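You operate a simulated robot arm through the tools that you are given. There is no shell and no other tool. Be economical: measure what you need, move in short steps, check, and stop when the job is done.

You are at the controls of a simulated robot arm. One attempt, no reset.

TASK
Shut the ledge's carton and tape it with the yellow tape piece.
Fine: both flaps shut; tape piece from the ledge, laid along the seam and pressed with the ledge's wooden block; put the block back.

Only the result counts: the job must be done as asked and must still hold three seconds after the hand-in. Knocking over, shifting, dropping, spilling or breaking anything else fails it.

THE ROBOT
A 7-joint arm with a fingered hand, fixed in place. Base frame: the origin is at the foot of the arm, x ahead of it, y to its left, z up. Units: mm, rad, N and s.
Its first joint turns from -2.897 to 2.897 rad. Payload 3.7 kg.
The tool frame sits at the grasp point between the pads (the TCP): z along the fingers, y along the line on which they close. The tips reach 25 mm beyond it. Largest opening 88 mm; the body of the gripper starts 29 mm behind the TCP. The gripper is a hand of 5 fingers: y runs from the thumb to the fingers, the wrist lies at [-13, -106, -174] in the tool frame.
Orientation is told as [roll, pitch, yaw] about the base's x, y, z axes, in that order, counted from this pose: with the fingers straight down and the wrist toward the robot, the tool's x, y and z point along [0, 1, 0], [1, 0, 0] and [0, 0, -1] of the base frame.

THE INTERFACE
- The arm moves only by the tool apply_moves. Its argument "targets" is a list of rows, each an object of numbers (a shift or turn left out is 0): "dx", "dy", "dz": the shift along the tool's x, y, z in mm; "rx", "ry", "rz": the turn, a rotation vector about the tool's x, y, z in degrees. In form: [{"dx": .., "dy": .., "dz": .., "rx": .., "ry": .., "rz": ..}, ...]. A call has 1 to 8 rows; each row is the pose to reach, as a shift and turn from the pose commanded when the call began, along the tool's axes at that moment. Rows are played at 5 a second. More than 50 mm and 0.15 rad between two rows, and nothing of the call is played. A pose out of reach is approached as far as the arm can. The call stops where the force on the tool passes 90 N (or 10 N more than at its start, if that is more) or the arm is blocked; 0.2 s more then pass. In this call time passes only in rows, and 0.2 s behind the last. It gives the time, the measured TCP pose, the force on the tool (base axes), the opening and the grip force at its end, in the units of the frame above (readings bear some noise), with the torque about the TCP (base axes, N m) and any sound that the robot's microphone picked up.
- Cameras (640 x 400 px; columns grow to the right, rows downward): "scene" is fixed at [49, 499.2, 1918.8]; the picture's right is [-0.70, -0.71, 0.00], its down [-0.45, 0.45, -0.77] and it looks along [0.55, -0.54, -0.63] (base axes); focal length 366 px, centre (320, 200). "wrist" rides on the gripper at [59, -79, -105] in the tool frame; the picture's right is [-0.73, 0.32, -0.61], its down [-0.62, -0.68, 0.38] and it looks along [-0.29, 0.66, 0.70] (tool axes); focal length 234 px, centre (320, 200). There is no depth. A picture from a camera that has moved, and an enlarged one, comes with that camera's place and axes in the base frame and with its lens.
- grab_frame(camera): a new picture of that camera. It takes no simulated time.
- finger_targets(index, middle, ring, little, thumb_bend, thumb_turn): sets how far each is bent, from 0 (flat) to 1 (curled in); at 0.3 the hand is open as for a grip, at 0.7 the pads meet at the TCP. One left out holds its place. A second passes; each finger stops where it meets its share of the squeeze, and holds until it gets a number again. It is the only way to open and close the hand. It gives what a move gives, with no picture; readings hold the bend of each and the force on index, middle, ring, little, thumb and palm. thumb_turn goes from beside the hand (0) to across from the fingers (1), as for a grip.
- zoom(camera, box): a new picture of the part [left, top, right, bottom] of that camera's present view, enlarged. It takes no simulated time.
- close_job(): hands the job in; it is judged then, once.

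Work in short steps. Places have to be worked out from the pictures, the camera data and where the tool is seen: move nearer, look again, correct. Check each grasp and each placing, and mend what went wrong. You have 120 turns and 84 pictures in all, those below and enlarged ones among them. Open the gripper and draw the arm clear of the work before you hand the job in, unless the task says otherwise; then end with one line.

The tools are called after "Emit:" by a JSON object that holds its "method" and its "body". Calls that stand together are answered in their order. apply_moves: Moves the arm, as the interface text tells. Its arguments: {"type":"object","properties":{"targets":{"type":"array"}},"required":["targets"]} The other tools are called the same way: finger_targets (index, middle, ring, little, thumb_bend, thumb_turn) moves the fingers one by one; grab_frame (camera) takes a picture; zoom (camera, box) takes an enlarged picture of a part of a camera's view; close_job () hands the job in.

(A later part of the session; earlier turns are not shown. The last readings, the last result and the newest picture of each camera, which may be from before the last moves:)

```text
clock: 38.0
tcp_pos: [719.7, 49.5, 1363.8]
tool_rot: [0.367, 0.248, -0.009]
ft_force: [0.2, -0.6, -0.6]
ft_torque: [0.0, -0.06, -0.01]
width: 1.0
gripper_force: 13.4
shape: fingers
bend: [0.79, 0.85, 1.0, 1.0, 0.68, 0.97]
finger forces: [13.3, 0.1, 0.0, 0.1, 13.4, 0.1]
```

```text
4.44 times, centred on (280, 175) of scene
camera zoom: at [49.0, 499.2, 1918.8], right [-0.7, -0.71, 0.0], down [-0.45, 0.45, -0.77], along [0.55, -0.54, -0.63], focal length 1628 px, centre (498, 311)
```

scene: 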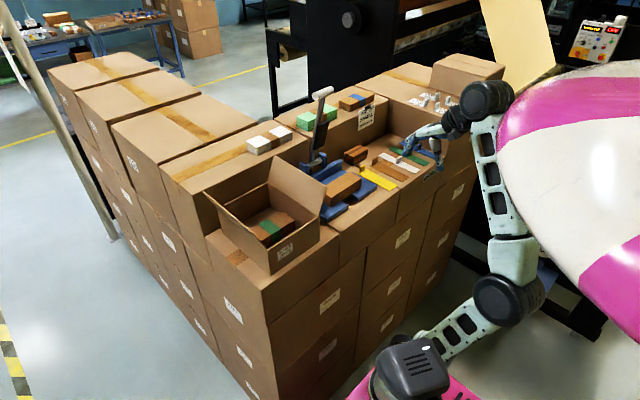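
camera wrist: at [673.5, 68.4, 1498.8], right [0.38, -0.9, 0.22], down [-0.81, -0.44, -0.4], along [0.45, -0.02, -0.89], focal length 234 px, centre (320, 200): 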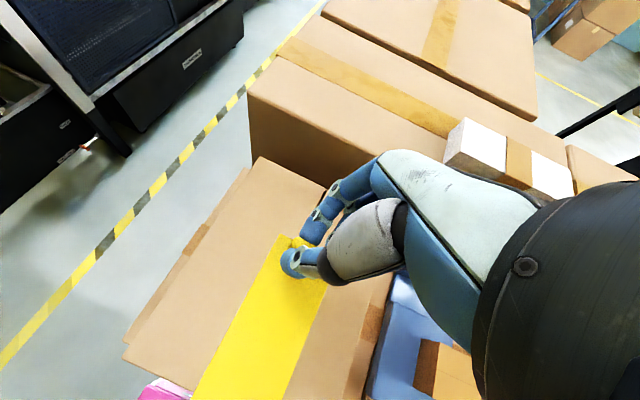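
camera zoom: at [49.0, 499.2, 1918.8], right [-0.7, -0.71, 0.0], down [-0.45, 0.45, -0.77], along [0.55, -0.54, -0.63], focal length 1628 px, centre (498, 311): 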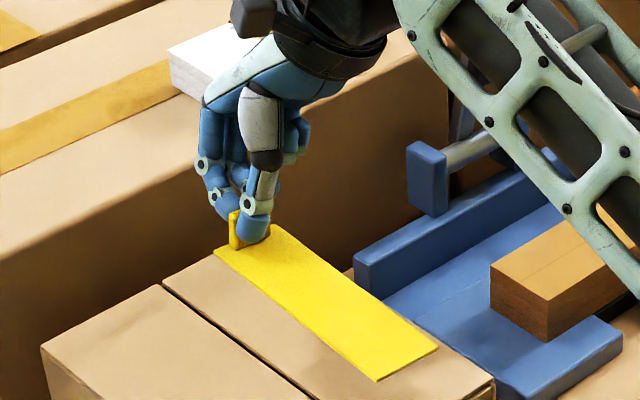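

The tape is unaffected. I'll move +65 in x and −65 in z, converted to the tilted tool axes.

Emit:
{"method": "apply_moves", "body": {"targets": [{"dx": -3.5, "dy": 15.8, "dz": 8.7}, {"dx": -7, "dy": 31.6, "dz": 17.4}, {"dx": -10.4, "dy": 47.5, "dz": 26.2}, {"dx": -13.9, "dy": 63.3, "dz": 34.9}, {"dx": -17.4, "dy": 79.1, "dz": 43.6}]}}

Emit:
{"method": "zoom", "body": {"camera": "scene", "box": [210, 140, 330, 245]}}

Emit:
{"method": "grab_frame", "body": {"camera": "wrist"}}

```text
clock: 39.2
tcp_pos: [783.9, 49.4, 1299.2]
tool_rot: [0.365, 0.247, -0.006]
ft_force: [0.2, 0.1, 0.0]
ft_torque: [0.0, -0.02, -0.04]
width: 1.3
gripper_force: 13.4
shape: fingers
bend: [0.79, 0.85, 1.0, 1.0, 0.68, 0.97]
finger forces: [13.3, 0.1, 0.0, 0.1, 13.3, 0.1]
```

```text
3.81 times, centred on (270, 192) of scene
camera zoom: at [49.0, 499.2, 1918.8], right [-0.7, -0.71, 0.0], down [-0.45, 0.45, -0.77], along [0.55, -0.54, -0.63], focal length 1396 px, centre (510, 229)
```

zoom: 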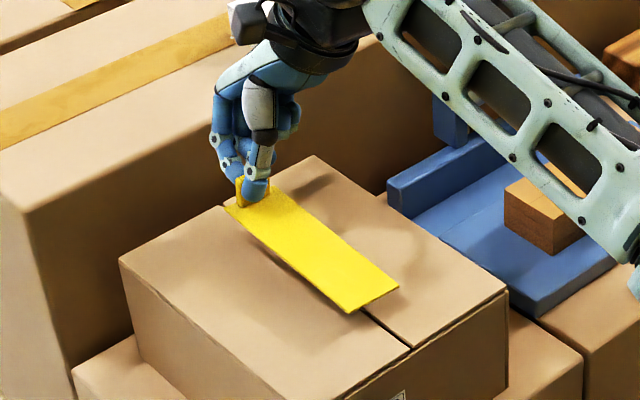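

```text
46 pictures are left
camera wrist: at [738.9, 67.6, 1434.2], right [0.38, -0.9, 0.22], down [-0.81, -0.44, -0.4], along [0.45, -0.02, -0.89], focal length 234 px, centre (320, 200)
```

wrist: 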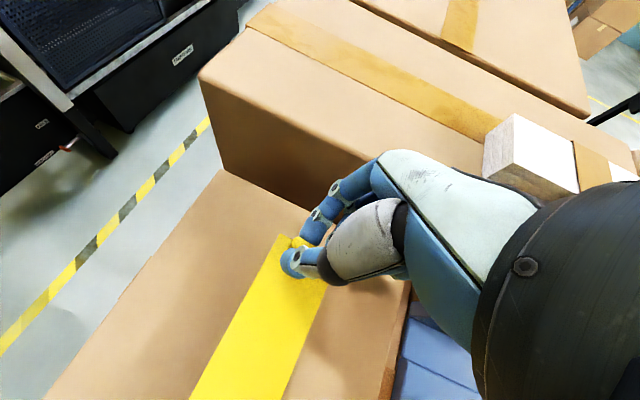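

The tape is centred at about (703,60,1272) but yawed −3.5°. I'll correct the yaw by 3° and descend to just above the carton.

Emit:
{"method": "apply_moves", "body": {"targets": [{"dx": -1.6, "dy": 1.7, "dz": 6.6, "rx": 0.5, "ry": -0.4, "rz": -1.3}, {"dx": -3.2, "dy": 3.4, "dz": 13.3, "rx": 1.05, "ry": -0.74, "rz": -2.7}, {"dx": -4.8, "dy": 5.2, "dz": 20, "rx": 1.05, "ry": -0.74, "rz": -2.7}, {"dx": -6.1, "dy": 6.5, "dz": 25, "rx": 1.05, "ry": -0.74, "rz": -2.7}]}}

Emit:
{"method": "zoom", "body": {"camera": "scene", "box": [210, 150, 330, 255]}}

```text
clock: 40.2
tcp_pos: [783.6, 53.6, 1273.7]
tool_rot: [0.369, 0.242, 0.045]
ft_force: [10.7, 1.6, 24.1]
ft_torque: [0.06, 0.19, 0.03]
width: 2.0
gripper_force: 22.7
shape: fingers
bend: [0.8, 0.87, 1.0, 1.0, 0.68, 0.97]
finger forces: [17.8, 12.4, 0.1, 0.0, 14.4, 0.0]
```

```text
3.81 times, centred on (270, 202) of scene
camera zoom: at [49.0, 499.2, 1918.8], right [-0.7, -0.71, 0.0], down [-0.45, 0.45, -0.77], along [0.55, -0.54, -0.63], focal length 1396 px, centre (510, 190)
```

zoom: 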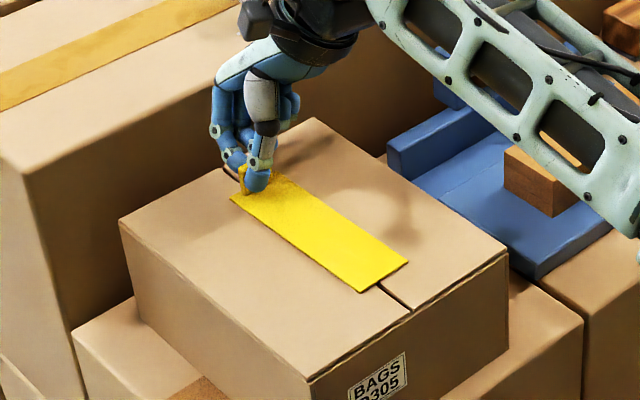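

There's contact at 24 N, and the middle finger touches too. The tape sits about 6 mm toward −y of the seam with a slight yaw. I'll raise a little, shift +y and trim the yaw.

Emit:
{"method": "apply_moves", "body": {"targets": [{"dx": 1.7, "dy": -1.2, "dz": -4.5}, {"dx": 4.5, "dy": -1.2, "dz": -3.4, "rx": -0.5, "ry": 0.37, "rz": 1.36}]}}

Emit:
{"method": "zoom", "body": {"camera": "scene", "box": [225, 170, 315, 245]}}

Emit:
{"method": "zoom", "body": {"camera": "wrist", "box": [140, 180, 400, 400]}}

```text
clock: 40.8
tcp_pos: [783.2, 55.5, 1276.4]
tool_rot: [0.367, 0.251, 0.019]
ft_force: [-0.4, -1.0, 1.6]
ft_torque: [-0.06, 0.09, 0.02]
width: 1.6
gripper_force: 13.4
shape: fingers
bend: [0.79, 0.86, 1.0, 1.0, 0.68, 0.97]
finger forces: [10.7, 3.1, 0.0, 0.0, 12.8, 0.0]
```

```text
5.33 times, centred on (270, 208) of scene
camera zoom: at [49.0, 499.2, 1918.8], right [-0.7, -0.71, 0.0], down [-0.45, 0.45, -0.77], along [0.55, -0.54, -0.63], focal length 1954 px, centre (587, 160)
```

zoom: 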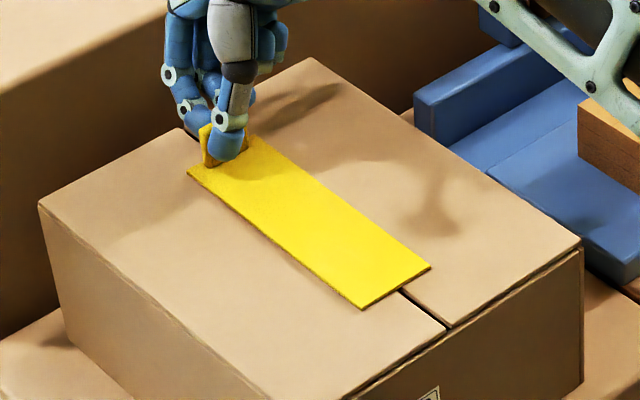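

```text
1.82 times, centred on (270, 290) of wrist
camera zoom: at [738.1, 72.3, 1411.8], right [0.41, -0.89, 0.22], down [-0.8, -0.46, -0.39], along [0.45, -0.01, -0.89], focal length 426 px, centre (411, 36)
```

zoom: 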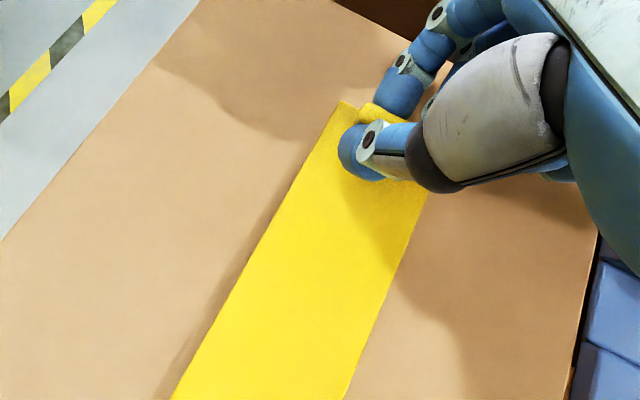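

The tape is now within about 2 mm of the seam at both ends and centred at x≈706. I'll lower 2.5 mm and release, moving mostly the thumb, which opens upward off the strip.

Emit:
{"method": "apply_moves", "body": {"targets": [{"dx": -0.9, "dy": 0.6, "dz": 2.3}]}}

Emit:
{"method": "finger_targets", "body": {"index": 0.68, "middle": 0.7, "thumb_bend": 0.5}}

Emit:
{"method": "zoom", "body": {"camera": "scene", "box": [225, 170, 315, 245]}}

```text
clock: 41.2
tcp_pos: [782.4, 54.7, 1275.4]
tool_rot: [0.369, 0.247, 0.018]
ft_force: [4.8, 0.1, 13.5]
ft_torque: [0.04, 0.09, 0.02]
width: 1.3
gripper_force: 17.4
shape: fingers
bend: [0.79, 0.86, 1.0, 1.0, 0.67, 0.97]
finger forces: [15.1, 6.4, 0.0, 0.0, 13.9, 0.0]
```

```text
clock: 42.2
tcp_pos: [782.4, 56.2, 1272.7]
tool_rot: [0.368, 0.25, 0.019]
ft_force: [4.0, 0.4, 12.2]
ft_torque: [-0.14, 0.13, 0.07]
width: 21.6
gripper_force: 6.5
shape: fingers
bend: [0.68, 0.85, 1.0, 1.0, 0.5, 0.97]
finger forces: [0.0, 12.3, 0.0, 0.1, 0.0, 0.0]
```

```text
5.33 times, centred on (270, 208) of scene
camera zoom: at [49.0, 499.2, 1918.8], right [-0.7, -0.71, 0.0], down [-0.45, 0.45, -0.77], along [0.55, -0.54, -0.63], focal length 1954 px, centre (587, 160)
```

zoom: 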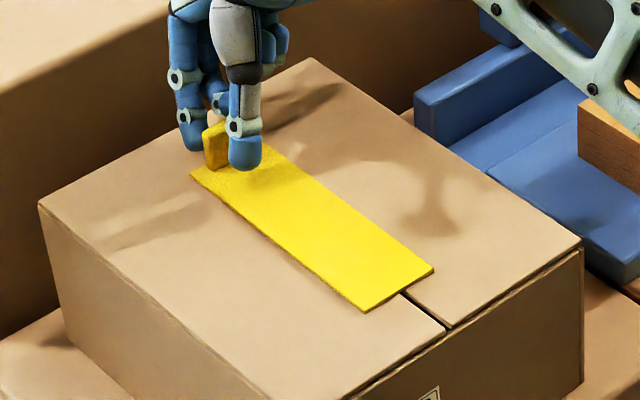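

The middle finger is blocked at 0.85, bearing on the strip beside the tab. I'll set it to curl up rather than open into the tab, then lift straight up gently.

Emit:
{"method": "finger_targets", "body": {"middle": 0.88}}

Emit:
{"method": "apply_moves", "body": {"targets": [{"dx": 1, "dy": -0.7, "dz": -2.7}, {"dx": 2.1, "dy": -1.5, "dz": -5.4}]}}

Emit:
{"method": "zoom", "body": {"camera": "scene", "box": [225, 150, 315, 225]}}

```text
clock: 43.2
tcp_pos: [783.1, 55.4, 1273.9]
tool_rot: [0.367, 0.247, 0.018]
ft_force: [-0.4, 0.1, -0.2]
ft_torque: [-0.02, -0.01, 0.0]
width: 21.8
gripper_force: 0.0
shape: fingers
bend: [0.68, 0.88, 1.0, 1.0, 0.5, 0.97]
finger forces: [0.1, 0.1, 0.1, 0.1, 0.0, 0.1]
```

```text
clock: 43.8
tcp_pos: [782.6, 55.6, 1281.0]
tool_rot: [0.368, 0.249, 0.017]
ft_force: [-0.7, -0.9, -0.1]
ft_torque: [-0.03, 0.01, 0.0]
width: 21.6
gripper_force: 0.1
shape: fingers
bend: [0.68, 0.88, 1.0, 1.0, 0.5, 0.97]
finger forces: [0.0, 0.0, 0.0, 0.0, 0.0, 0.0]
```

```text
5.33 times, centred on (270, 188) of scene
camera zoom: at [49.0, 499.2, 1918.8], right [-0.7, -0.71, 0.0], down [-0.45, 0.45, -0.77], along [0.55, -0.54, -0.63], focal length 1954 px, centre (587, 267)
```

zoom: 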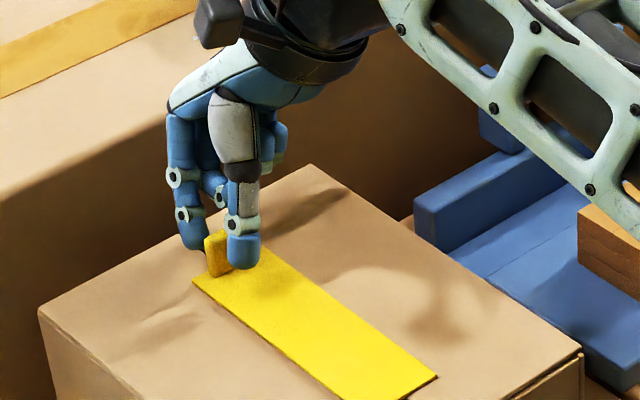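

All finger forces are zero. I'll lift straight up clear of the tab and inspect.

Emit:
{"method": "apply_moves", "body": {"targets": [{"dx": 5.2, "dy": -3.7, "dz": -13.6}, {"dx": 12.2, "dy": -8.6, "dz": -31.6}, {"dx": 24.4, "dy": -17.3, "dz": -63.3}, {"dx": 38, "dy": -27, "dz": -99}]}}

Emit:
{"method": "zoom", "body": {"camera": "scene", "box": [225, 160, 325, 245]}}

```text
clock: 44.8
tcp_pos: [783.7, 55.2, 1390.0]
tool_rot: [0.365, 0.247, 0.021]
ft_force: [-1.5, -0.6, 1.7]
ft_torque: [-0.04, -0.13, -0.06]
width: 22.2
gripper_force: 0.1
shape: fingers
bend: [0.68, 0.88, 1.0, 1.0, 0.5, 0.97]
finger forces: [0.0, 0.0, 0.0, 0.0, 0.0, 0.0]
```

```text
4.71 times, centred on (275, 202) of scene
camera zoom: at [49.0, 499.2, 1918.8], right [-0.7, -0.71, 0.0], down [-0.45, 0.45, -0.77], along [0.55, -0.54, -0.63], focal length 1724 px, centre (532, 188)
```

zoom: 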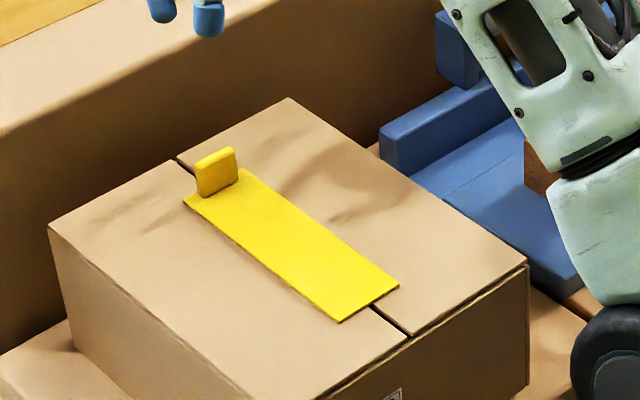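

The tape lies centred on the seam. I'll back away while returning the hand to its upright orientation.

Emit:
{"method": "apply_moves", "body": {"targets": [{"dx": -2.2, "dy": -30, "dz": 5, "rx": -2.9, "ry": -4.2, "rz": -0.3}, {"dx": -4.4, "dy": -59, "dz": 10, "rx": -5.7, "ry": -8.3, "rz": -0.6}, {"dx": -6.5, "dy": -89, "dz": 15, "rx": -8.6, "ry": -12.5, "rz": -0.9}, {"dx": -8.7, "dy": -118, "dz": 20, "rx": -11.4, "ry": -16.6, "rz": -1.2}, {"dx": -10.9, "dy": -148, "dz": 25, "rx": -14.3, "ry": -20.8, "rz": -1.5}]}}

Emit:
{"method": "finger_targets", "body": {"index": 0.35, "middle": 0.35, "ring": 0.35, "little": 0.35, "thumb_bend": 0.35}}

Emit:
{"method": "zoom", "body": {"camera": "scene", "box": [325, 120, 385, 172]}}

```text
clock: 46.0
tcp_pos: [633.9, 51.0, 1398.5]
tool_rot: [-0.004, 0.003, -0.003]
ft_force: [0.5, -0.9, -0.2]
ft_torque: [0.01, 0.08, -0.02]
width: 21.6
gripper_force: 0.2
shape: fingers
bend: [0.68, 0.88, 1.0, 1.0, 0.5, 0.97]
finger forces: [0.1, 0.1, 0.0, 0.1, 0.0, 0.0]
```

```text
clock: 47.0
tcp_pos: [633.4, 50.8, 1400.4]
tool_rot: [0.0, -0.001, 0.0]
ft_force: [0.2, -0.3, -0.1]
ft_torque: [-0.03, 0.0, 0.0]
width: 73.7
gripper_force: 0.1
shape: fingers
bend: [0.35, 0.35, 0.35, 0.35, 0.35, 0.97]
finger forces: [0.0, 0.0, 0.1, 0.0, 0.0, 0.0]
```

```text
7.69 times, centred on (355, 146) of scene
camera zoom: at [49.0, 499.2, 1918.8], right [-0.7, -0.71, 0.0], down [-0.45, 0.45, -0.77], along [0.55, -0.54, -0.63], focal length 2819 px, centre (51, 615)
```

zoom: 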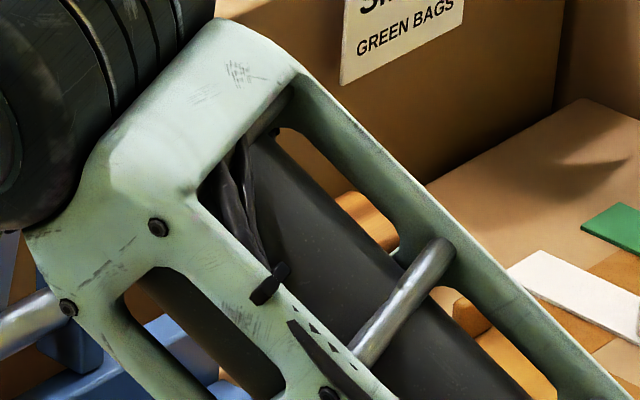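

The hand is upright again. The wall behind the block is at x≈837 and the block's back at about 820, so the gap is tight. I'll travel to the block and look at it from close up.

Emit:
{"method": "apply_moves", "body": {"targets": [{"dx": -45, "dz": 8}, {"dx": -90, "dz": 16}, {"dx": -135, "dz": 24}, {"dx": -180, "dz": 32}, {"dx": -225, "dz": 40}, {"dx": -270, "dz": 50}, {"dx": -315, "dz": 60}, {"dx": -360, "dz": 70}]}}

Emit:
{"method": "apply_moves", "body": {"targets": [{"dx": -40, "dy": 20, "dz": 10}, {"dx": -80, "dy": 40, "dz": 20}, {"dx": -110, "dy": 60, "dz": 30}, {"dx": -125, "dy": 80, "dz": 40}]}}

Emit:
{"method": "grab_frame", "body": {"camera": "wrist"}}

Emit:
{"method": "zoom", "body": {"camera": "scene", "box": [325, 110, 405, 180]}}

```text
clock: 48.8
tcp_pos: [632.0, -309.4, 1331.1]
tool_rot: [-0.001, 0.0, 0.002]
ft_force: [-0.8, 0.4, -0.5]
ft_torque: [-0.01, 0.0, -0.02]
width: 73.8
gripper_force: 0.1
shape: fingers
bend: [0.35, 0.35, 0.35, 0.35, 0.35, 0.97]
finger forces: [0.0, 0.1, 0.0, 0.1, 0.0, 0.0]
```

```text
clock: 49.8
tcp_pos: [711.9, -433.2, 1289.6]
tool_rot: [-0.002, -0.002, -0.001]
ft_force: [-0.3, -0.1, 0.3]
ft_torque: [0.0, -0.03, 0.01]
width: 73.9
gripper_force: 0.0
shape: fingers
bend: [0.35, 0.35, 0.35, 0.35, 0.35, 0.97]
finger forces: [0.1, 0.0, 0.0, 0.0, 0.1, 0.1]
```

```text
38 pictures are left
camera wrist: at [635.7, -374.6, 1395.3], right [0.32, -0.73, 0.61], down [-0.68, -0.62, -0.38], along [0.66, -0.29, -0.7], focal length 234 px, centre (320, 200)
```

wrist: 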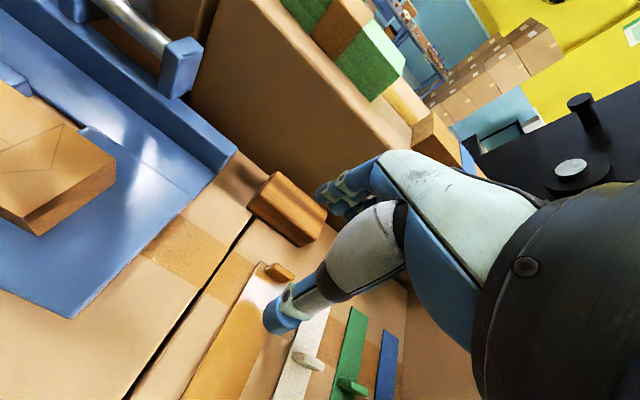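

```text
5.71 times, centred on (365, 145) of scene
camera zoom: at [49.0, 499.2, 1918.8], right [-0.7, -0.71, 0.0], down [-0.45, 0.45, -0.77], along [0.55, -0.54, -0.63], focal length 2094 px, centre (63, 514)
```

zoom: 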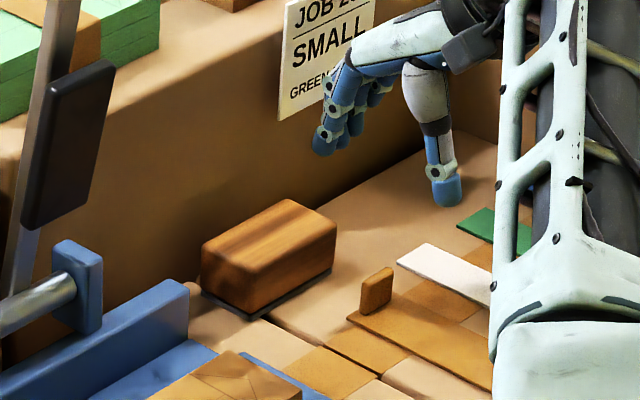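

The block top is nearer z≈1185, and the gap to the wall is about 17 mm. I'll set the opening to about 58 mm and pitch the hand 10° so the finger side clears the wall. Then I'll hover over the block and check.

Emit:
{"method": "finger_targets", "body": {"index": 0.43, "middle": 0.43, "ring": 0.43, "little": 0.43, "thumb_bend": 0.43}}

Emit:
{"method": "apply_moves", "body": {"targets": [{"dx": 10, "dy": 20, "rx": -3}, {"dx": 20, "dy": 40, "dz": 5, "rx": -6}, {"dx": 20, "dy": 60, "dz": 20, "rx": -10}, {"dx": 20, "dy": 74, "dz": 45, "rx": -10}]}}

Emit:
{"method": "zoom", "body": {"camera": "scene", "box": [325, 120, 385, 172]}}

Emit:
{"method": "zoom", "body": {"camera": "wrist", "box": [200, 130, 420, 310]}}

```text
clock: 50.8
tcp_pos: [713.5, -433.5, 1288.5]
tool_rot: [-0.001, 0.0, 0.001]
ft_force: [0.5, 0.9, -0.3]
ft_torque: [-0.05, 0.0, 0.0]
width: 57.4
gripper_force: 0.1
shape: fingers
bend: [0.43, 0.43, 0.43, 0.43, 0.43, 0.97]
finger forces: [0.0, 0.0, 0.0, 0.0, 0.1, 0.0]
```

```text
clock: 51.8
tcp_pos: [787.0, -413.8, 1245.5]
tool_rot: [0.0, -0.174, -0.002]
ft_force: [0.2, 0.1, -0.3]
ft_torque: [0.01, 0.0, 0.0]
width: 57.7
gripper_force: 0.0
shape: fingers
bend: [0.43, 0.43, 0.43, 0.43, 0.43, 0.97]
finger forces: [0.0, 0.0, 0.0, 0.1, 0.1, 0.0]
```

```text
7.69 times, centred on (355, 146) of scene
camera zoom: at [49.0, 499.2, 1918.8], right [-0.7, -0.71, 0.0], down [-0.45, 0.45, -0.77], along [0.55, -0.54, -0.63], focal length 2819 px, centre (51, 615)
```

zoom: 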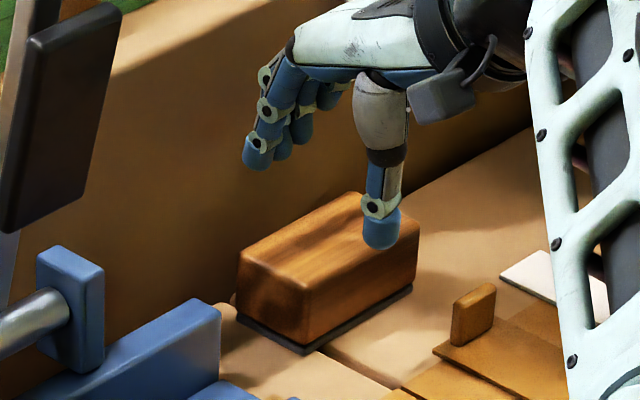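

```text
2.22 times, centred on (310, 220) of wrist
camera zoom: at [693.3, -354.7, 1335.0], right [0.21, -0.73, 0.65], down [-0.6, -0.62, -0.5], along [0.77, -0.29, -0.57], focal length 520 px, centre (342, 156)
```

zoom: 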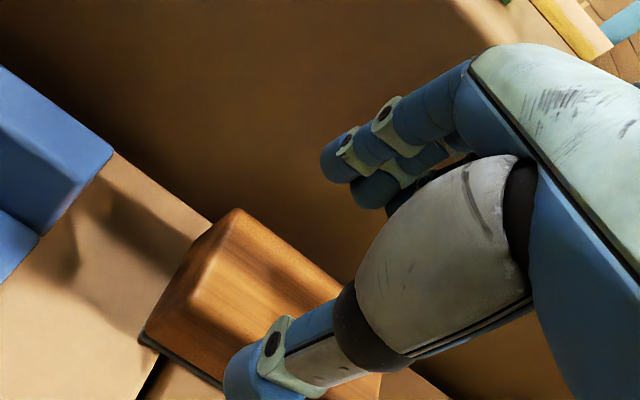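

The fingertips splay wider than the nominal opening when tilted this way. An upright hand with bend 0.45 should make the fingers near-vertical in the gap. I'll reset the tilt, aim TCP x≈793, and look again just above the block.

Emit:
{"method": "finger_targets", "body": {"index": 0.45, "middle": 0.45, "ring": 0.45, "little": 0.45, "thumb_bend": 0.45}}

Emit:
{"method": "apply_moves", "body": {"targets": [{"dy": 0, "dz": 0, "rx": 5}, {"dy": 1, "dz": 10, "rx": 10}, {"dy": 2.1, "dz": 22.7, "rx": 10}]}}

Emit:
{"method": "zoom", "body": {"camera": "scene", "box": [330, 125, 380, 168]}}

Emit:
{"method": "zoom", "body": {"camera": "wrist", "box": [200, 130, 360, 260]}}

```text
clock: 52.8
tcp_pos: [787.8, -413.5, 1244.1]
tool_rot: [-0.001, -0.175, -0.001]
ft_force: [0.0, 0.1, 0.7]
ft_torque: [0.0, -0.02, 0.0]
width: 53.3
gripper_force: 0.1
shape: fingers
bend: [0.45, 0.45, 0.45, 0.45, 0.45, 0.97]
finger forces: [0.0, 0.0, 0.0, 0.1, 0.1, 0.0]
```

```text
clock: 53.6
tcp_pos: [793.4, -414.0, 1222.5]
tool_rot: [0.002, -0.001, -0.001]
ft_force: [-0.1, 0.9, -0.2]
ft_torque: [-0.01, -0.01, 0.01]
width: 53.1
gripper_force: 0.1
shape: fingers
bend: [0.45, 0.45, 0.45, 0.45, 0.45, 0.97]
finger forces: [0.0, 0.0, 0.0, 0.1, 0.0, 0.1]
```

```text
9.30 times, centred on (355, 146) of scene
camera zoom: at [49.0, 499.2, 1918.8], right [-0.7, -0.71, 0.0], down [-0.45, 0.45, -0.77], along [0.55, -0.54, -0.63], focal length 3409 px, centre (-6, 698)
```

zoom: 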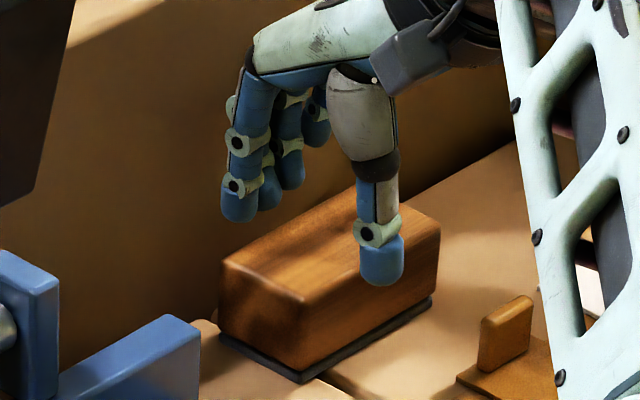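

```text
3.08 times, centred on (280, 195) of wrist
camera zoom: at [716.1, -354.2, 1328.6], right [0.32, -0.73, 0.61], down [-0.68, -0.62, -0.38], along [0.66, -0.29, -0.7], focal length 720 px, centre (443, 215)
```

zoom: 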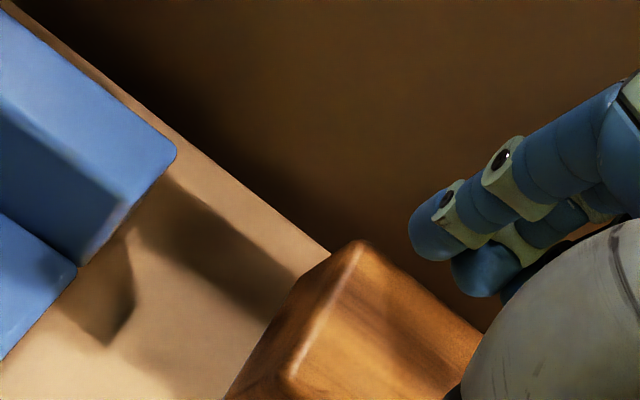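

The fingers are now nearly vertical. I'll descend to just above the block's top to compare the fingertips with the gap without parallax.

Emit:
{"method": "apply_moves", "body": {"targets": [{"dz": 5}, {"dz": 9}]}}

Emit:
{"method": "zoom", "body": {"camera": "wrist", "box": [220, 150, 380, 280]}}

Emit:
{"method": "zoom", "body": {"camera": "scene", "box": [335, 135, 375, 168]}}

```text
clock: 54.2
tcp_pos: [791.9, -414.1, 1213.7]
tool_rot: [-0.003, 0.0, -0.001]
ft_force: [0.0, 0.3, 0.5]
ft_torque: [-0.01, -0.01, 0.01]
width: 53.3
gripper_force: 0.0
shape: fingers
bend: [0.45, 0.45, 0.45, 0.45, 0.45, 0.97]
finger forces: [0.0, 0.0, 0.0, 0.0, 0.1, 0.0]
```

```text
3.08 times, centred on (300, 215) of wrist
camera zoom: at [715.8, -354.4, 1319.8], right [0.32, -0.73, 0.61], down [-0.68, -0.62, -0.38], along [0.66, -0.29, -0.7], focal length 720 px, centre (382, 154)
```

zoom: 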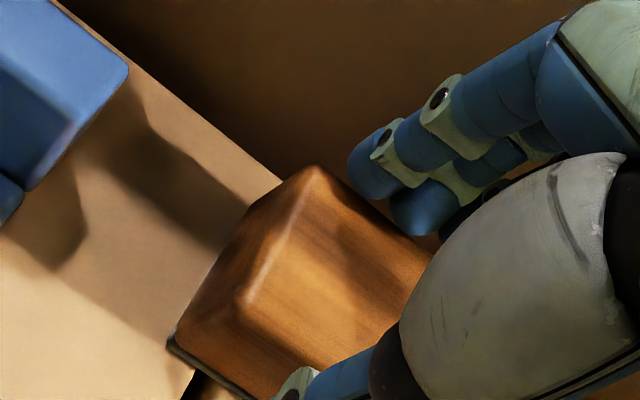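

```text
12.12 times, centred on (355, 152) of scene
camera zoom: at [49.0, 499.2, 1918.8], right [-0.7, -0.71, 0.0], down [-0.45, 0.45, -0.77], along [0.55, -0.54, -0.63], focal length 4442 px, centre (-104, 788)
```

zoom: 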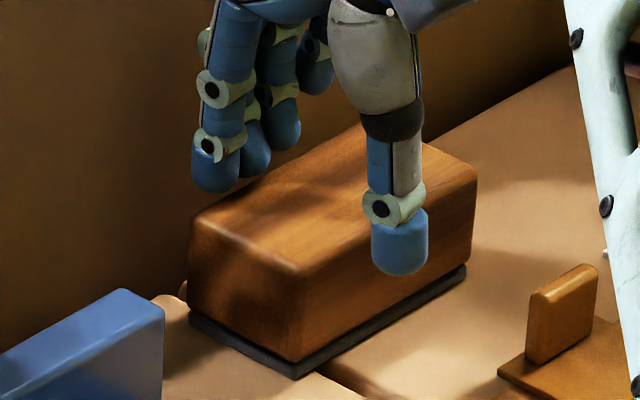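

Averaging both views, the fingertips need about 6 mm more in +x to drop between block and wall. I'll shift and descend in small steps, watching the force.

Emit:
{"method": "apply_moves", "body": {"targets": [{"dy": 6}, {"dy": 6, "dz": 5}, {"dy": 6, "dz": 9}]}}

Emit:
{"method": "apply_moves", "body": {"targets": [{"dz": 2}, {"dz": 4}]}}

Emit:
{"method": "zoom", "body": {"camera": "wrist", "box": [220, 150, 380, 280]}}

```text
clock: 55.0
tcp_pos: [799.1, -414.4, 1205.6]
tool_rot: [-0.002, 0.0, -0.001]
ft_force: [-0.1, 0.9, 0.0]
ft_torque: [-0.04, 0.0, -0.01]
width: 53.3
gripper_force: 0.4
shape: fingers
bend: [0.45, 0.45, 0.45, 0.45, 0.45, 0.97]
finger forces: [0.2, 0.2, 0.0, 0.0, 0.1, 0.1]
```

```text
clock: 55.6
tcp_pos: [799.5, -413.8, 1200.4]
tool_rot: [0.0, 0.0, 0.001]
ft_force: [0.9, 0.2, -0.7]
ft_torque: [0.01, -0.08, 0.0]
width: 53.4
gripper_force: 0.2
shape: fingers
bend: [0.45, 0.45, 0.45, 0.45, 0.45, 0.97]
finger forces: [0.2, 0.2, 0.3, 0.0, 0.0, 0.0]
```

```text
3.08 times, centred on (300, 215) of wrist
camera zoom: at [722.1, -354.3, 1306.8], right [0.32, -0.73, 0.61], down [-0.68, -0.62, -0.38], along [0.66, -0.29, -0.7], focal length 720 px, centre (382, 154)
```

zoom: 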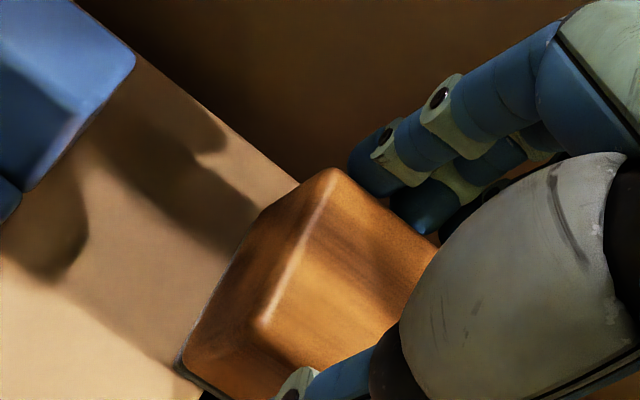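

The fingertips have slipped behind the block's back edge with only slight brushing. I'll descend 9 mm more.

Emit:
{"method": "apply_moves", "body": {"targets": [{"dz": 3}, {"dz": 6}, {"dz": 9}]}}

Emit:
{"method": "zoom", "body": {"camera": "scene", "box": [335, 135, 375, 168]}}

```text
clock: 56.4
tcp_pos: [798.6, -413.2, 1191.6]
tool_rot: [-0.001, -0.001, -0.002]
ft_force: [0.9, 0.0, 1.4]
ft_torque: [0.0, -0.05, 0.01]
width: 53.6
gripper_force: 0.6
shape: fingers
bend: [0.45, 0.45, 0.45, 0.45, 0.45, 0.97]
finger forces: [0.8, 0.2, 0.2, 0.0, 0.0, 0.0]
```

```text
12.12 times, centred on (355, 152) of scene
camera zoom: at [49.0, 499.2, 1918.8], right [-0.7, -0.71, 0.0], down [-0.45, 0.45, -0.77], along [0.55, -0.54, -0.63], focal length 4442 px, centre (-104, 788)
```

zoom: 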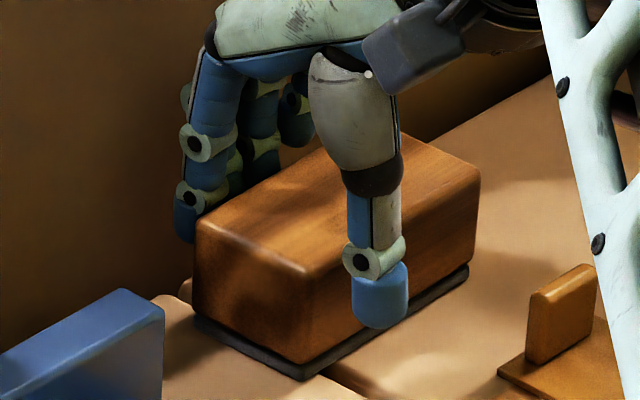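

The fingers are behind the block and the thumb is in front. I'll go down 6 mm more, then close all the fingers.

Emit:
{"method": "apply_moves", "body": {"targets": [{"dz": 3}, {"dz": 6}]}}

Emit:
{"method": "finger_targets", "body": {"index": 0.62, "middle": 0.62, "ring": 0.62, "little": 0.62, "thumb_bend": 0.62}}

Emit:
{"method": "zoom", "body": {"camera": "scene", "box": [335, 135, 375, 168]}}

```text
clock: 57.0
tcp_pos: [799.0, -413.1, 1186.6]
tool_rot: [0.002, 0.0, -0.002]
ft_force: [0.2, 0.0, 0.2]
ft_torque: [0.03, -0.05, 0.01]
width: 53.4
gripper_force: 0.4
shape: fingers
bend: [0.45, 0.45, 0.45, 0.45, 0.45, 0.97]
finger forces: [0.5, 0.0, 0.0, 0.1, 0.1, 0.1]
```

```text
clock: 58.0
tcp_pos: [799.0, -413.6, 1184.5]
tool_rot: [0.0, 0.001, 0.001]
ft_force: [-0.1, 0.5, -0.6]
ft_torque: [-0.06, -0.08, 0.02]
width: 42.0
gripper_force: 14.9
shape: fingers
bend: [0.53, 0.56, 0.57, 0.59, 0.49, 0.94]
finger forces: [5.2, 4.1, 3.0, 2.5, 14.7, 0.0]
```

```text
12.12 times, centred on (355, 152) of scene
camera zoom: at [49.0, 499.2, 1918.8], right [-0.7, -0.71, 0.0], down [-0.45, 0.45, -0.77], along [0.55, -0.54, -0.63], focal length 4442 px, centre (-104, 788)
```

zoom: 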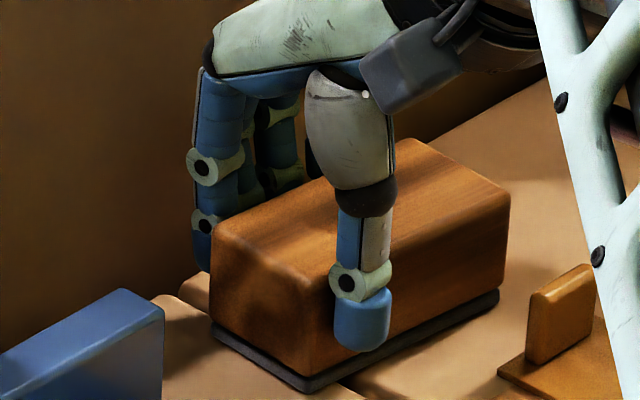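

The block is gripped at 42 mm with about 15 N; it slid a few mm forward. I'll firm up the grip and lift.

Emit:
{"method": "finger_targets", "body": {"index": 0.8, "middle": 0.8, "ring": 0.8, "little": 0.8, "thumb_bend": 0.8}}

Emit:
{"method": "apply_moves", "body": {"targets": [{"dy": -5, "dz": -5}, {"dy": -10, "dz": -15}, {"dy": -15, "dz": -30}, {"dy": -25, "dz": -55}, {"dy": -40, "dz": -85}, {"dy": -60, "dz": -115}]}}

Emit:
{"method": "zoom", "body": {"camera": "scene", "box": [325, 100, 405, 170]}}

Emit:
{"method": "grab_frame", "body": {"camera": "wrist"}}

```text
clock: 59.0
tcp_pos: [798.5, -413.3, 1185.5]
tool_rot: [-0.001, 0.0, 0.002]
ft_force: [-0.3, 0.0, -1.7]
ft_torque: [0.04, -0.05, -0.02]
width: 46.2
gripper_force: 29.0
shape: fingers
bend: [0.74, 0.75, 0.77, 0.79, 0.38, 0.87]
finger forces: [10.4, 8.2, 8.1, 3.2, 28.3, 0.0]
```

```text
clock: 60.4
tcp_pos: [739.9, -413.7, 1301.8]
tool_rot: [-0.002, 0.001, 0.0]
ft_force: [0.1, 0.5, -1.2]
ft_torque: [0.03, -0.04, 0.02]
width: 46.0
gripper_force: 29.2
shape: fingers
bend: [0.74, 0.75, 0.77, 0.79, 0.38, 0.87]
finger forces: [10.2, 8.1, 8.0, 3.1, 28.3, 0.0]
```

```text
5.71 times, centred on (365, 135) of scene
camera zoom: at [49.0, 499.2, 1918.8], right [-0.7, -0.71, 0.0], down [-0.45, 0.45, -0.77], along [0.55, -0.54, -0.63], focal length 2094 px, centre (63, 571)
```

zoom: 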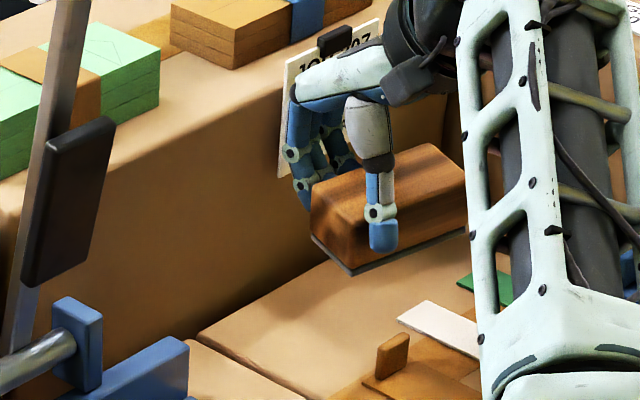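

```text
26 pictures are left
camera wrist: at [663.0, -354.5, 1406.7], right [0.32, -0.73, 0.61], down [-0.68, -0.62, -0.38], along [0.66, -0.29, -0.7], focal length 234 px, centre (320, 200)
```

wrist: 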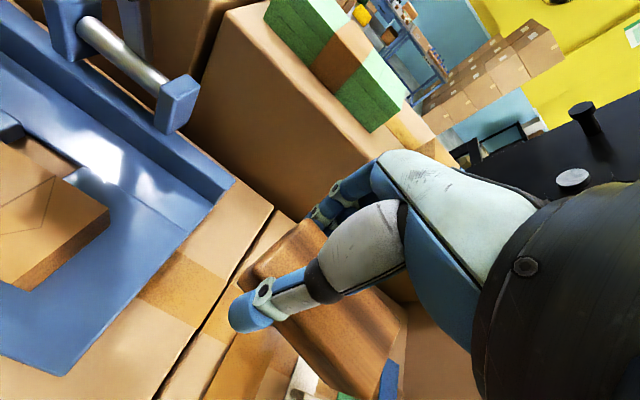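

The block is held firmly; it is yawed about −14° in the grip and offset roughly (−27,−20) from the TCP. I'll carry it around in front of the lever to above the near end of the tape, correcting the yaw on the way.

Emit:
{"method": "apply_moves", "body": {"targets": [{"dx": 20, "dy": -35, "dz": -8}, {"dx": 45, "dy": -70, "dz": -16}, {"dx": 85, "dy": -100, "dz": -24}, {"dx": 130, "dy": -110, "dz": -32}, {"dx": 178, "dy": -110, "dz": -40}, {"dx": 226, "dy": -110, "dz": -50}, {"dx": 274, "dy": -110, "dz": -55}, {"dx": 322, "dy": -110, "dz": -58}]}}

Emit:
{"method": "apply_moves", "body": {"targets": [{"dx": 40, "dy": 10}, {"dx": 80, "dy": 20, "rz": -4}, {"dx": 120, "dy": 30, "rz": -8}, {"dx": 150, "dy": 40, "rz": -12}, {"dx": 177, "dy": 46, "rz": -14}]}}

Emit:
{"method": "zoom", "body": {"camera": "scene", "box": [210, 110, 330, 215]}}

Emit:
{"method": "grab_frame", "body": {"camera": "wrist"}}

```text
refused: row 3 steps farther than a row can; nothing moved
```

```text
clock: 61.6
tcp_pos: [781.6, -261.9, 1299.3]
tool_rot: [-0.014, 0.004, 0.199]
ft_force: [-1.3, -55.8, 8.1]
ft_torque: [2.61, -0.2, -0.16]
width: 45.8
gripper_force: 54.8
shape: fingers
bend: [0.74, 0.75, 0.78, 0.8, 0.38, 0.88]
finger forces: [26.9, 7.8, 8.9, 0.1, 28.4, 37.6]
stopped in row 5: the force on the tool passed its limit at 103 N (the readings are from after the stop); the commanded pose is now the measured one
```

```text
3.81 times, centred on (270, 162) of scene
camera zoom: at [49.0, 499.2, 1918.8], right [-0.7, -0.71, 0.0], down [-0.45, 0.45, -0.77], along [0.55, -0.54, -0.63], focal length 1396 px, centre (510, 343)
```

zoom: 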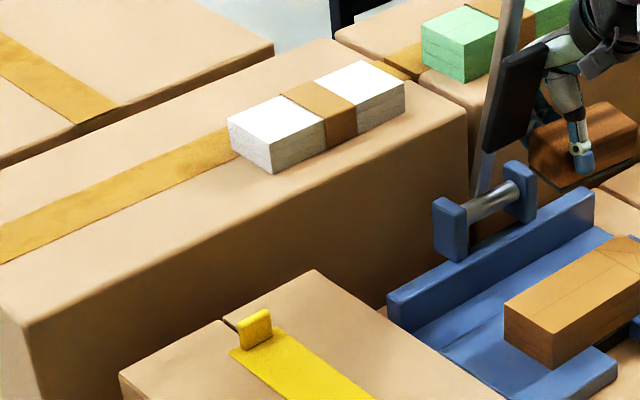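

```text
24 pictures are left
camera wrist: at [694.1, -217.8, 1404.6], right [0.46, -0.64, 0.62], down [-0.55, -0.75, -0.37], along [0.7, -0.16, -0.69], focal length 234 px, centre (320, 200)
```

wrist: 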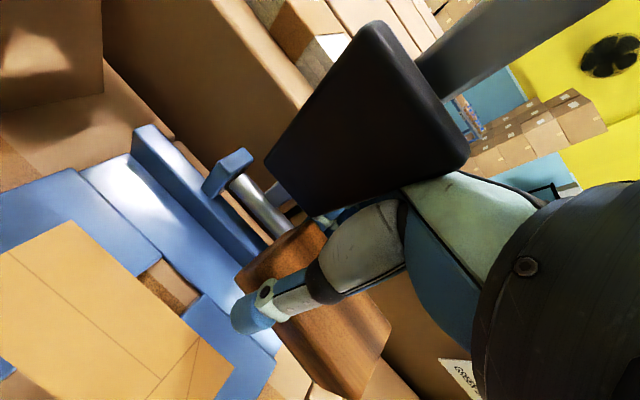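

My first call was refused because one step was too long, and I had batched the second with it. The second then ran from the wrong place and struck the press lever at about 100 N. I'll back straight off in −y and check whether the lever or press moved.

Emit:
{"method": "apply_moves", "body": {"targets": [{"dx": -15, "dy": -3}, {"dx": -45, "dy": -9}, {"dx": -80, "dy": -25}]}}

Emit:
{"method": "zoom", "body": {"camera": "scene", "box": [270, 70, 420, 220]}}

```text
clock: 62.5
tcp_pos: [775.9, -334.7, 1301.1]
tool_rot: [-0.01, 0.001, 0.215]
ft_force: [1.6, 0.6, -1.2]
ft_torque: [-0.03, -0.05, 0.0]
width: 45.7
gripper_force: 28.3
shape: fingers
bend: [0.74, 0.75, 0.78, 0.8, 0.38, 0.88]
finger forces: [11.2, 8.7, 8.5, 0.0, 28.2, 0.0]
```

```text
2.67 times, centred on (345, 145) of scene
camera zoom: at [49.0, 499.2, 1918.8], right [-0.7, -0.71, 0.0], down [-0.45, 0.45, -0.77], along [0.55, -0.54, -0.63], focal length 977 px, centre (253, 347)
```

zoom: 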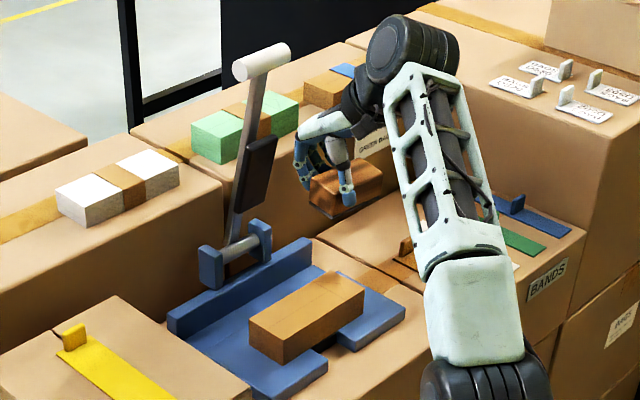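

Comparing with the first picture, the lever, press and bundle are where they were, and the block is still held. I'll now take the proper path: straight back in −x first, then +y. I'll send one call at a time.

Emit:
{"method": "apply_moves", "body": {"targets": [{"dx": 8.5, "dy": -39.1, "dz": -6}, {"dx": 17, "dy": -78.2, "dz": -12}, {"dx": 30.4, "dy": -116.2, "dz": -18}, {"dx": 65.3, "dy": -135.2, "dz": -24}, {"dx": 104.4, "dy": -126.7, "dz": -30}, {"dx": 143.5, "dy": -118.1, "dz": -36}, {"dx": 182.5, "dy": -109.6, "dz": -42}, {"dx": 221.6, "dy": -101.1, "dz": -48}]}}

```text
clock: 64.2
tcp_pos: [629.7, -140.2, 1346.8]
tool_rot: [-0.01, 0.003, 0.211]
ft_force: [-0.2, 0.2, -1.1]
ft_torque: [0.06, 0.02, -0.01]
width: 45.8
gripper_force: 28.6
shape: fingers
bend: [0.74, 0.75, 0.78, 0.8, 0.38, 0.88]
finger forces: [11.0, 8.6, 8.4, 0.0, 28.7, 0.0]
```

That path was clear. I'll continue to above the near part of the tape.

Emit:
{"method": "apply_moves", "body": {"targets": [{"dx": 35.2, "dy": 15.5}, {"dx": 70.4, "dy": 31}, {"dx": 105.6, "dy": 46.5}, {"dx": 140.8, "dy": 62}, {"dx": 176, "dy": 77.5}, {"dx": 211, "dy": 93}]}}

Emit:
{"method": "zoom", "body": {"camera": "scene", "box": [210, 130, 330, 235]}}

Emit:
{"method": "grab_frame", "body": {"camera": "wrist"}}

```text
clock: 65.7
tcp_pos: [676.8, 86.7, 1346.1]
tool_rot: [-0.01, 0.003, 0.212]
ft_force: [0.3, 0.6, -0.6]
ft_torque: [-0.01, -0.06, 0.04]
width: 45.7
gripper_force: 27.8
shape: fingers
bend: [0.74, 0.75, 0.78, 0.8, 0.38, 0.88]
finger forces: [10.7, 8.4, 8.4, 0.0, 28.3, 0.1]
```

```text
3.81 times, centred on (270, 182) of scene
camera zoom: at [49.0, 499.2, 1918.8], right [-0.7, -0.71, 0.0], down [-0.45, 0.45, -0.77], along [0.55, -0.54, -0.63], focal length 1396 px, centre (510, 267)
```

zoom: 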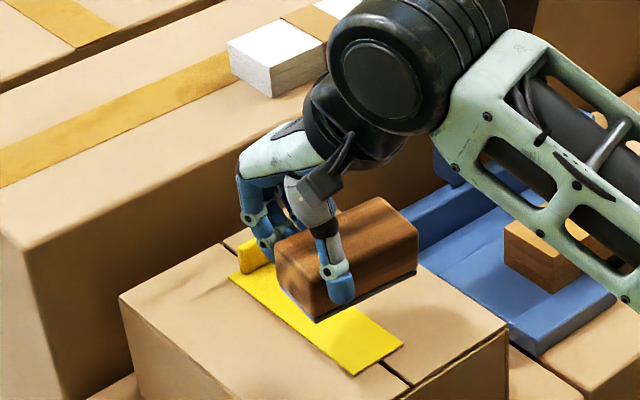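

```text
21 pictures are left
camera wrist: at [588.4, 128.6, 1450.2], right [0.47, -0.64, 0.61], down [-0.54, -0.76, -0.38], along [0.7, -0.15, -0.69], focal length 234 px, centre (320, 200)
```

wrist: 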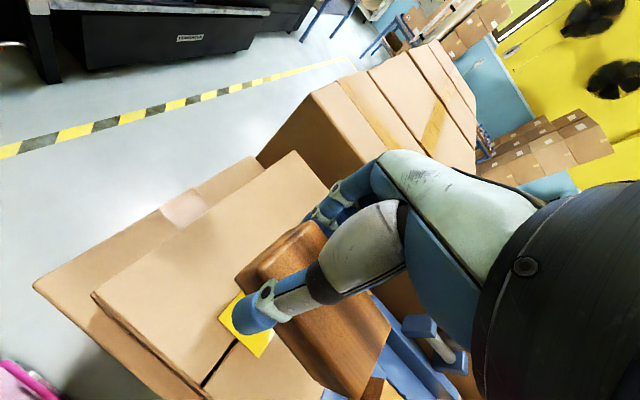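

The tape is undisturbed, and the block sole is centred at about (649,66) with little yaw. I'll trim the position and descend to just above the tape.

Emit:
{"method": "apply_moves", "body": {"targets": [{"dx": -4, "dy": 2.3, "dz": 20}, {"dx": -7.1, "dy": 4.6, "dz": 40}, {"dx": -7.1, "dy": 4.6, "dz": 55}]}}

Emit:
{"method": "apply_moves", "body": {"targets": [{"dz": 3}, {"dz": 6}, {"dz": 8}]}}

```text
clock: 66.5
tcp_pos: [681.3, 78.8, 1291.6]
tool_rot: [-0.01, 0.0, 0.211]
ft_force: [4.1, 0.8, 19.5]
ft_torque: [0.0, 0.79, -0.05]
width: 45.6
gripper_force: 32.5
shape: fingers
bend: [0.74, 0.75, 0.78, 0.8, 0.38, 0.88]
finger forces: [10.2, 8.6, 9.9, 0.1, 36.8, 0.0]
```

```text
clock: 67.2
tcp_pos: [681.4, 78.5, 1284.9]
tool_rot: [-0.011, -0.006, 0.211]
ft_force: [19.9, 0.3, 63.4]
ft_torque: [-0.3, 1.05, 0.08]
width: 47.2
gripper_force: 44.3
shape: fingers
bend: [0.74, 0.76, 0.78, 0.81, 0.39, 0.88]
finger forces: [14.4, 14.1, 14.6, 6.2, 38.7, 0.0]
```

Contact began at TCP z≈1291 and the force is now 63 N. I'll check how the block sits on the tape.

Emit:
{"method": "zoom", "body": {"camera": "scene", "box": [220, 160, 320, 245]}}

```text
4.71 times, centred on (270, 202) of scene
camera zoom: at [49.0, 499.2, 1918.8], right [-0.7, -0.71, 0.0], down [-0.45, 0.45, -0.77], along [0.55, -0.54, -0.63], focal length 1724 px, centre (555, 188)
```

zoom: 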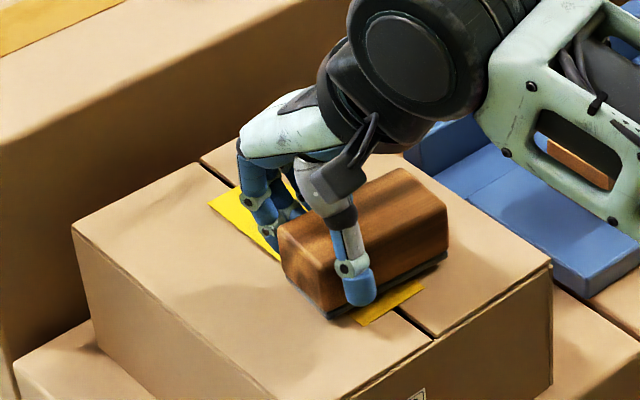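

The block sits flat across the tape's near half, pressed at 63 N. I'll lift, step +38 mm along the tape, and press again.

Emit:
{"method": "apply_moves", "body": {"targets": [{"dz": -15}, {"dx": -4, "dy": 18.5, "dz": -18}, {"dx": -8.1, "dy": 37.1, "dz": -15}, {"dx": -8.1, "dy": 37.1, "dz": -7}, {"dx": -8.1, "dy": 37.1, "dz": -3}, {"dx": -8.1, "dy": 37.1, "dz": 0}]}}

Emit:
{"method": "zoom", "body": {"camera": "scene", "box": [220, 160, 320, 245]}}

```text
clock: 68.7
tcp_pos: [718.8, 78.7, 1285.3]
tool_rot: [-0.011, -0.008, 0.211]
ft_force: [17.4, 5.6, 61.0]
ft_torque: [-0.27, 0.92, 0.13]
width: 47.0
gripper_force: 42.8
shape: fingers
bend: [0.74, 0.76, 0.79, 0.81, 0.39, 0.88]
finger forces: [14.0, 14.3, 14.6, 4.9, 38.1, 0.0]
```

```text
4.71 times, centred on (270, 202) of scene
camera zoom: at [49.0, 499.2, 1918.8], right [-0.7, -0.71, 0.0], down [-0.45, 0.45, -0.77], along [0.55, -0.54, -0.63], focal length 1724 px, centre (555, 188)
```

zoom: 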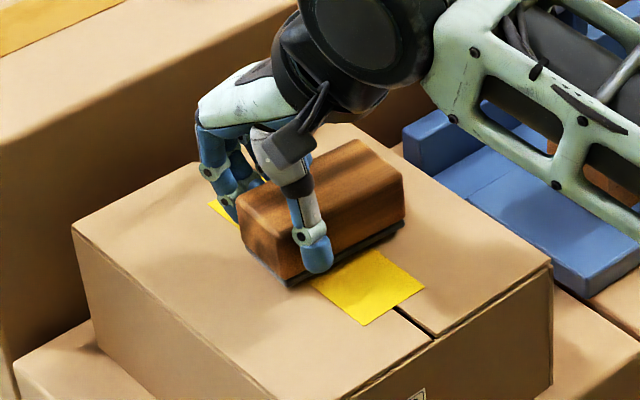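

The second press is done at 61 N. I'll press once more, 13 mm further toward the tab while staying short of it with the fingers, then once at the near end.

Emit:
{"method": "apply_moves", "body": {"targets": [{"dz": -12}, {"dx": -2.8, "dy": 12.7, "dz": -10}, {"dx": -2.8, "dy": 12.7, "dz": -4}, {"dx": -2.8, "dy": 12.7, "dz": 0}]}}

Emit:
{"method": "apply_moves", "body": {"targets": [{"dz": -15}, {"dx": 7, "dy": -32, "dz": -18}, {"dx": 14, "dy": -64, "dz": -15}, {"dx": 14, "dy": -68, "dz": -5}, {"dx": 14, "dy": -68, "dz": 0}]}}

Emit:
{"method": "apply_moves", "body": {"targets": [{"dz": -30}, {"dz": -60}, {"dz": -90}]}}

Emit:
{"method": "zoom", "body": {"camera": "scene", "box": [210, 130, 330, 235]}}

```text
clock: 69.7
tcp_pos: [732.3, 78.7, 1285.7]
tool_rot: [-0.01, -0.007, 0.212]
ft_force: [14.9, 3.4, 57.9]
ft_torque: [-0.28, 0.87, 0.08]
width: 47.2
gripper_force: 43.3
shape: fingers
bend: [0.74, 0.76, 0.78, 0.81, 0.39, 0.88]
finger forces: [13.1, 13.7, 14.4, 5.4, 39.3, 0.0]
```

```text
clock: 70.8
tcp_pos: [662.5, 79.2, 1285.4]
tool_rot: [-0.011, -0.007, 0.213]
ft_force: [11.3, 3.3, 52.0]
ft_torque: [-0.28, 0.63, 0.08]
width: 47.3
gripper_force: 42.2
shape: fingers
bend: [0.74, 0.76, 0.79, 0.81, 0.39, 0.88]
finger forces: [12.9, 13.9, 14.0, 5.3, 39.5, 0.0]
```

```text
clock: 71.7
tcp_pos: [665.3, 79.7, 1370.6]
tool_rot: [-0.01, 0.004, 0.21]
ft_force: [-1.1, -0.3, -0.5]
ft_torque: [0.01, -0.02, -0.02]
width: 46.6
gripper_force: 28.9
shape: fingers
bend: [0.74, 0.75, 0.77, 0.8, 0.4, 0.89]
finger forces: [10.7, 8.8, 8.8, 0.1, 29.4, 0.0]
```

```text
3.81 times, centred on (270, 182) of scene
camera zoom: at [49.0, 499.2, 1918.8], right [-0.7, -0.71, 0.0], down [-0.45, 0.45, -0.77], along [0.55, -0.54, -0.63], focal length 1396 px, centre (510, 267)
```

zoom: 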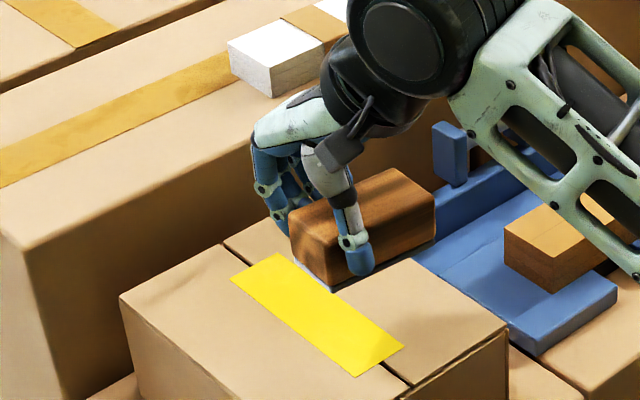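

The tab has disappeared and the tape lies flat along the seam, so the press registered. Now I'll carry the block back by the same safe route, returning the hand yaw to zero.

Emit:
{"method": "apply_moves", "body": {"targets": [{"dx": -34.6, "dy": -13.5, "rz": 1.5}, {"dx": -69.2, "dy": -27, "rz": 3}, {"dx": -103.8, "dy": -40.5, "rz": 4.5, "dz": 3}, {"dx": -138.4, "dy": -54, "rz": 6, "dz": 6}, {"dx": -173, "dy": -67.5, "rz": 7.5, "dz": 10}, {"dx": -207.6, "dy": -81, "rz": 9, "dz": 15}, {"dx": -243.7, "dy": -88.9, "rz": 10.5, "dz": 20}, {"dx": -279.8, "dy": -96.8, "rz": 12, "dz": 25}]}}

```text
clock: 73.5
tcp_pos: [627.8, -213.8, 1350.0]
tool_rot: [-0.011, 0.001, 0.004]
ft_force: [0.5, 0.7, -0.1]
ft_torque: [0.02, -0.03, -0.01]
width: 46.2
gripper_force: 28.3
shape: fingers
bend: [0.74, 0.75, 0.77, 0.8, 0.4, 0.89]
finger forces: [10.7, 8.7, 9.0, 0.0, 29.3, 0.0]
```

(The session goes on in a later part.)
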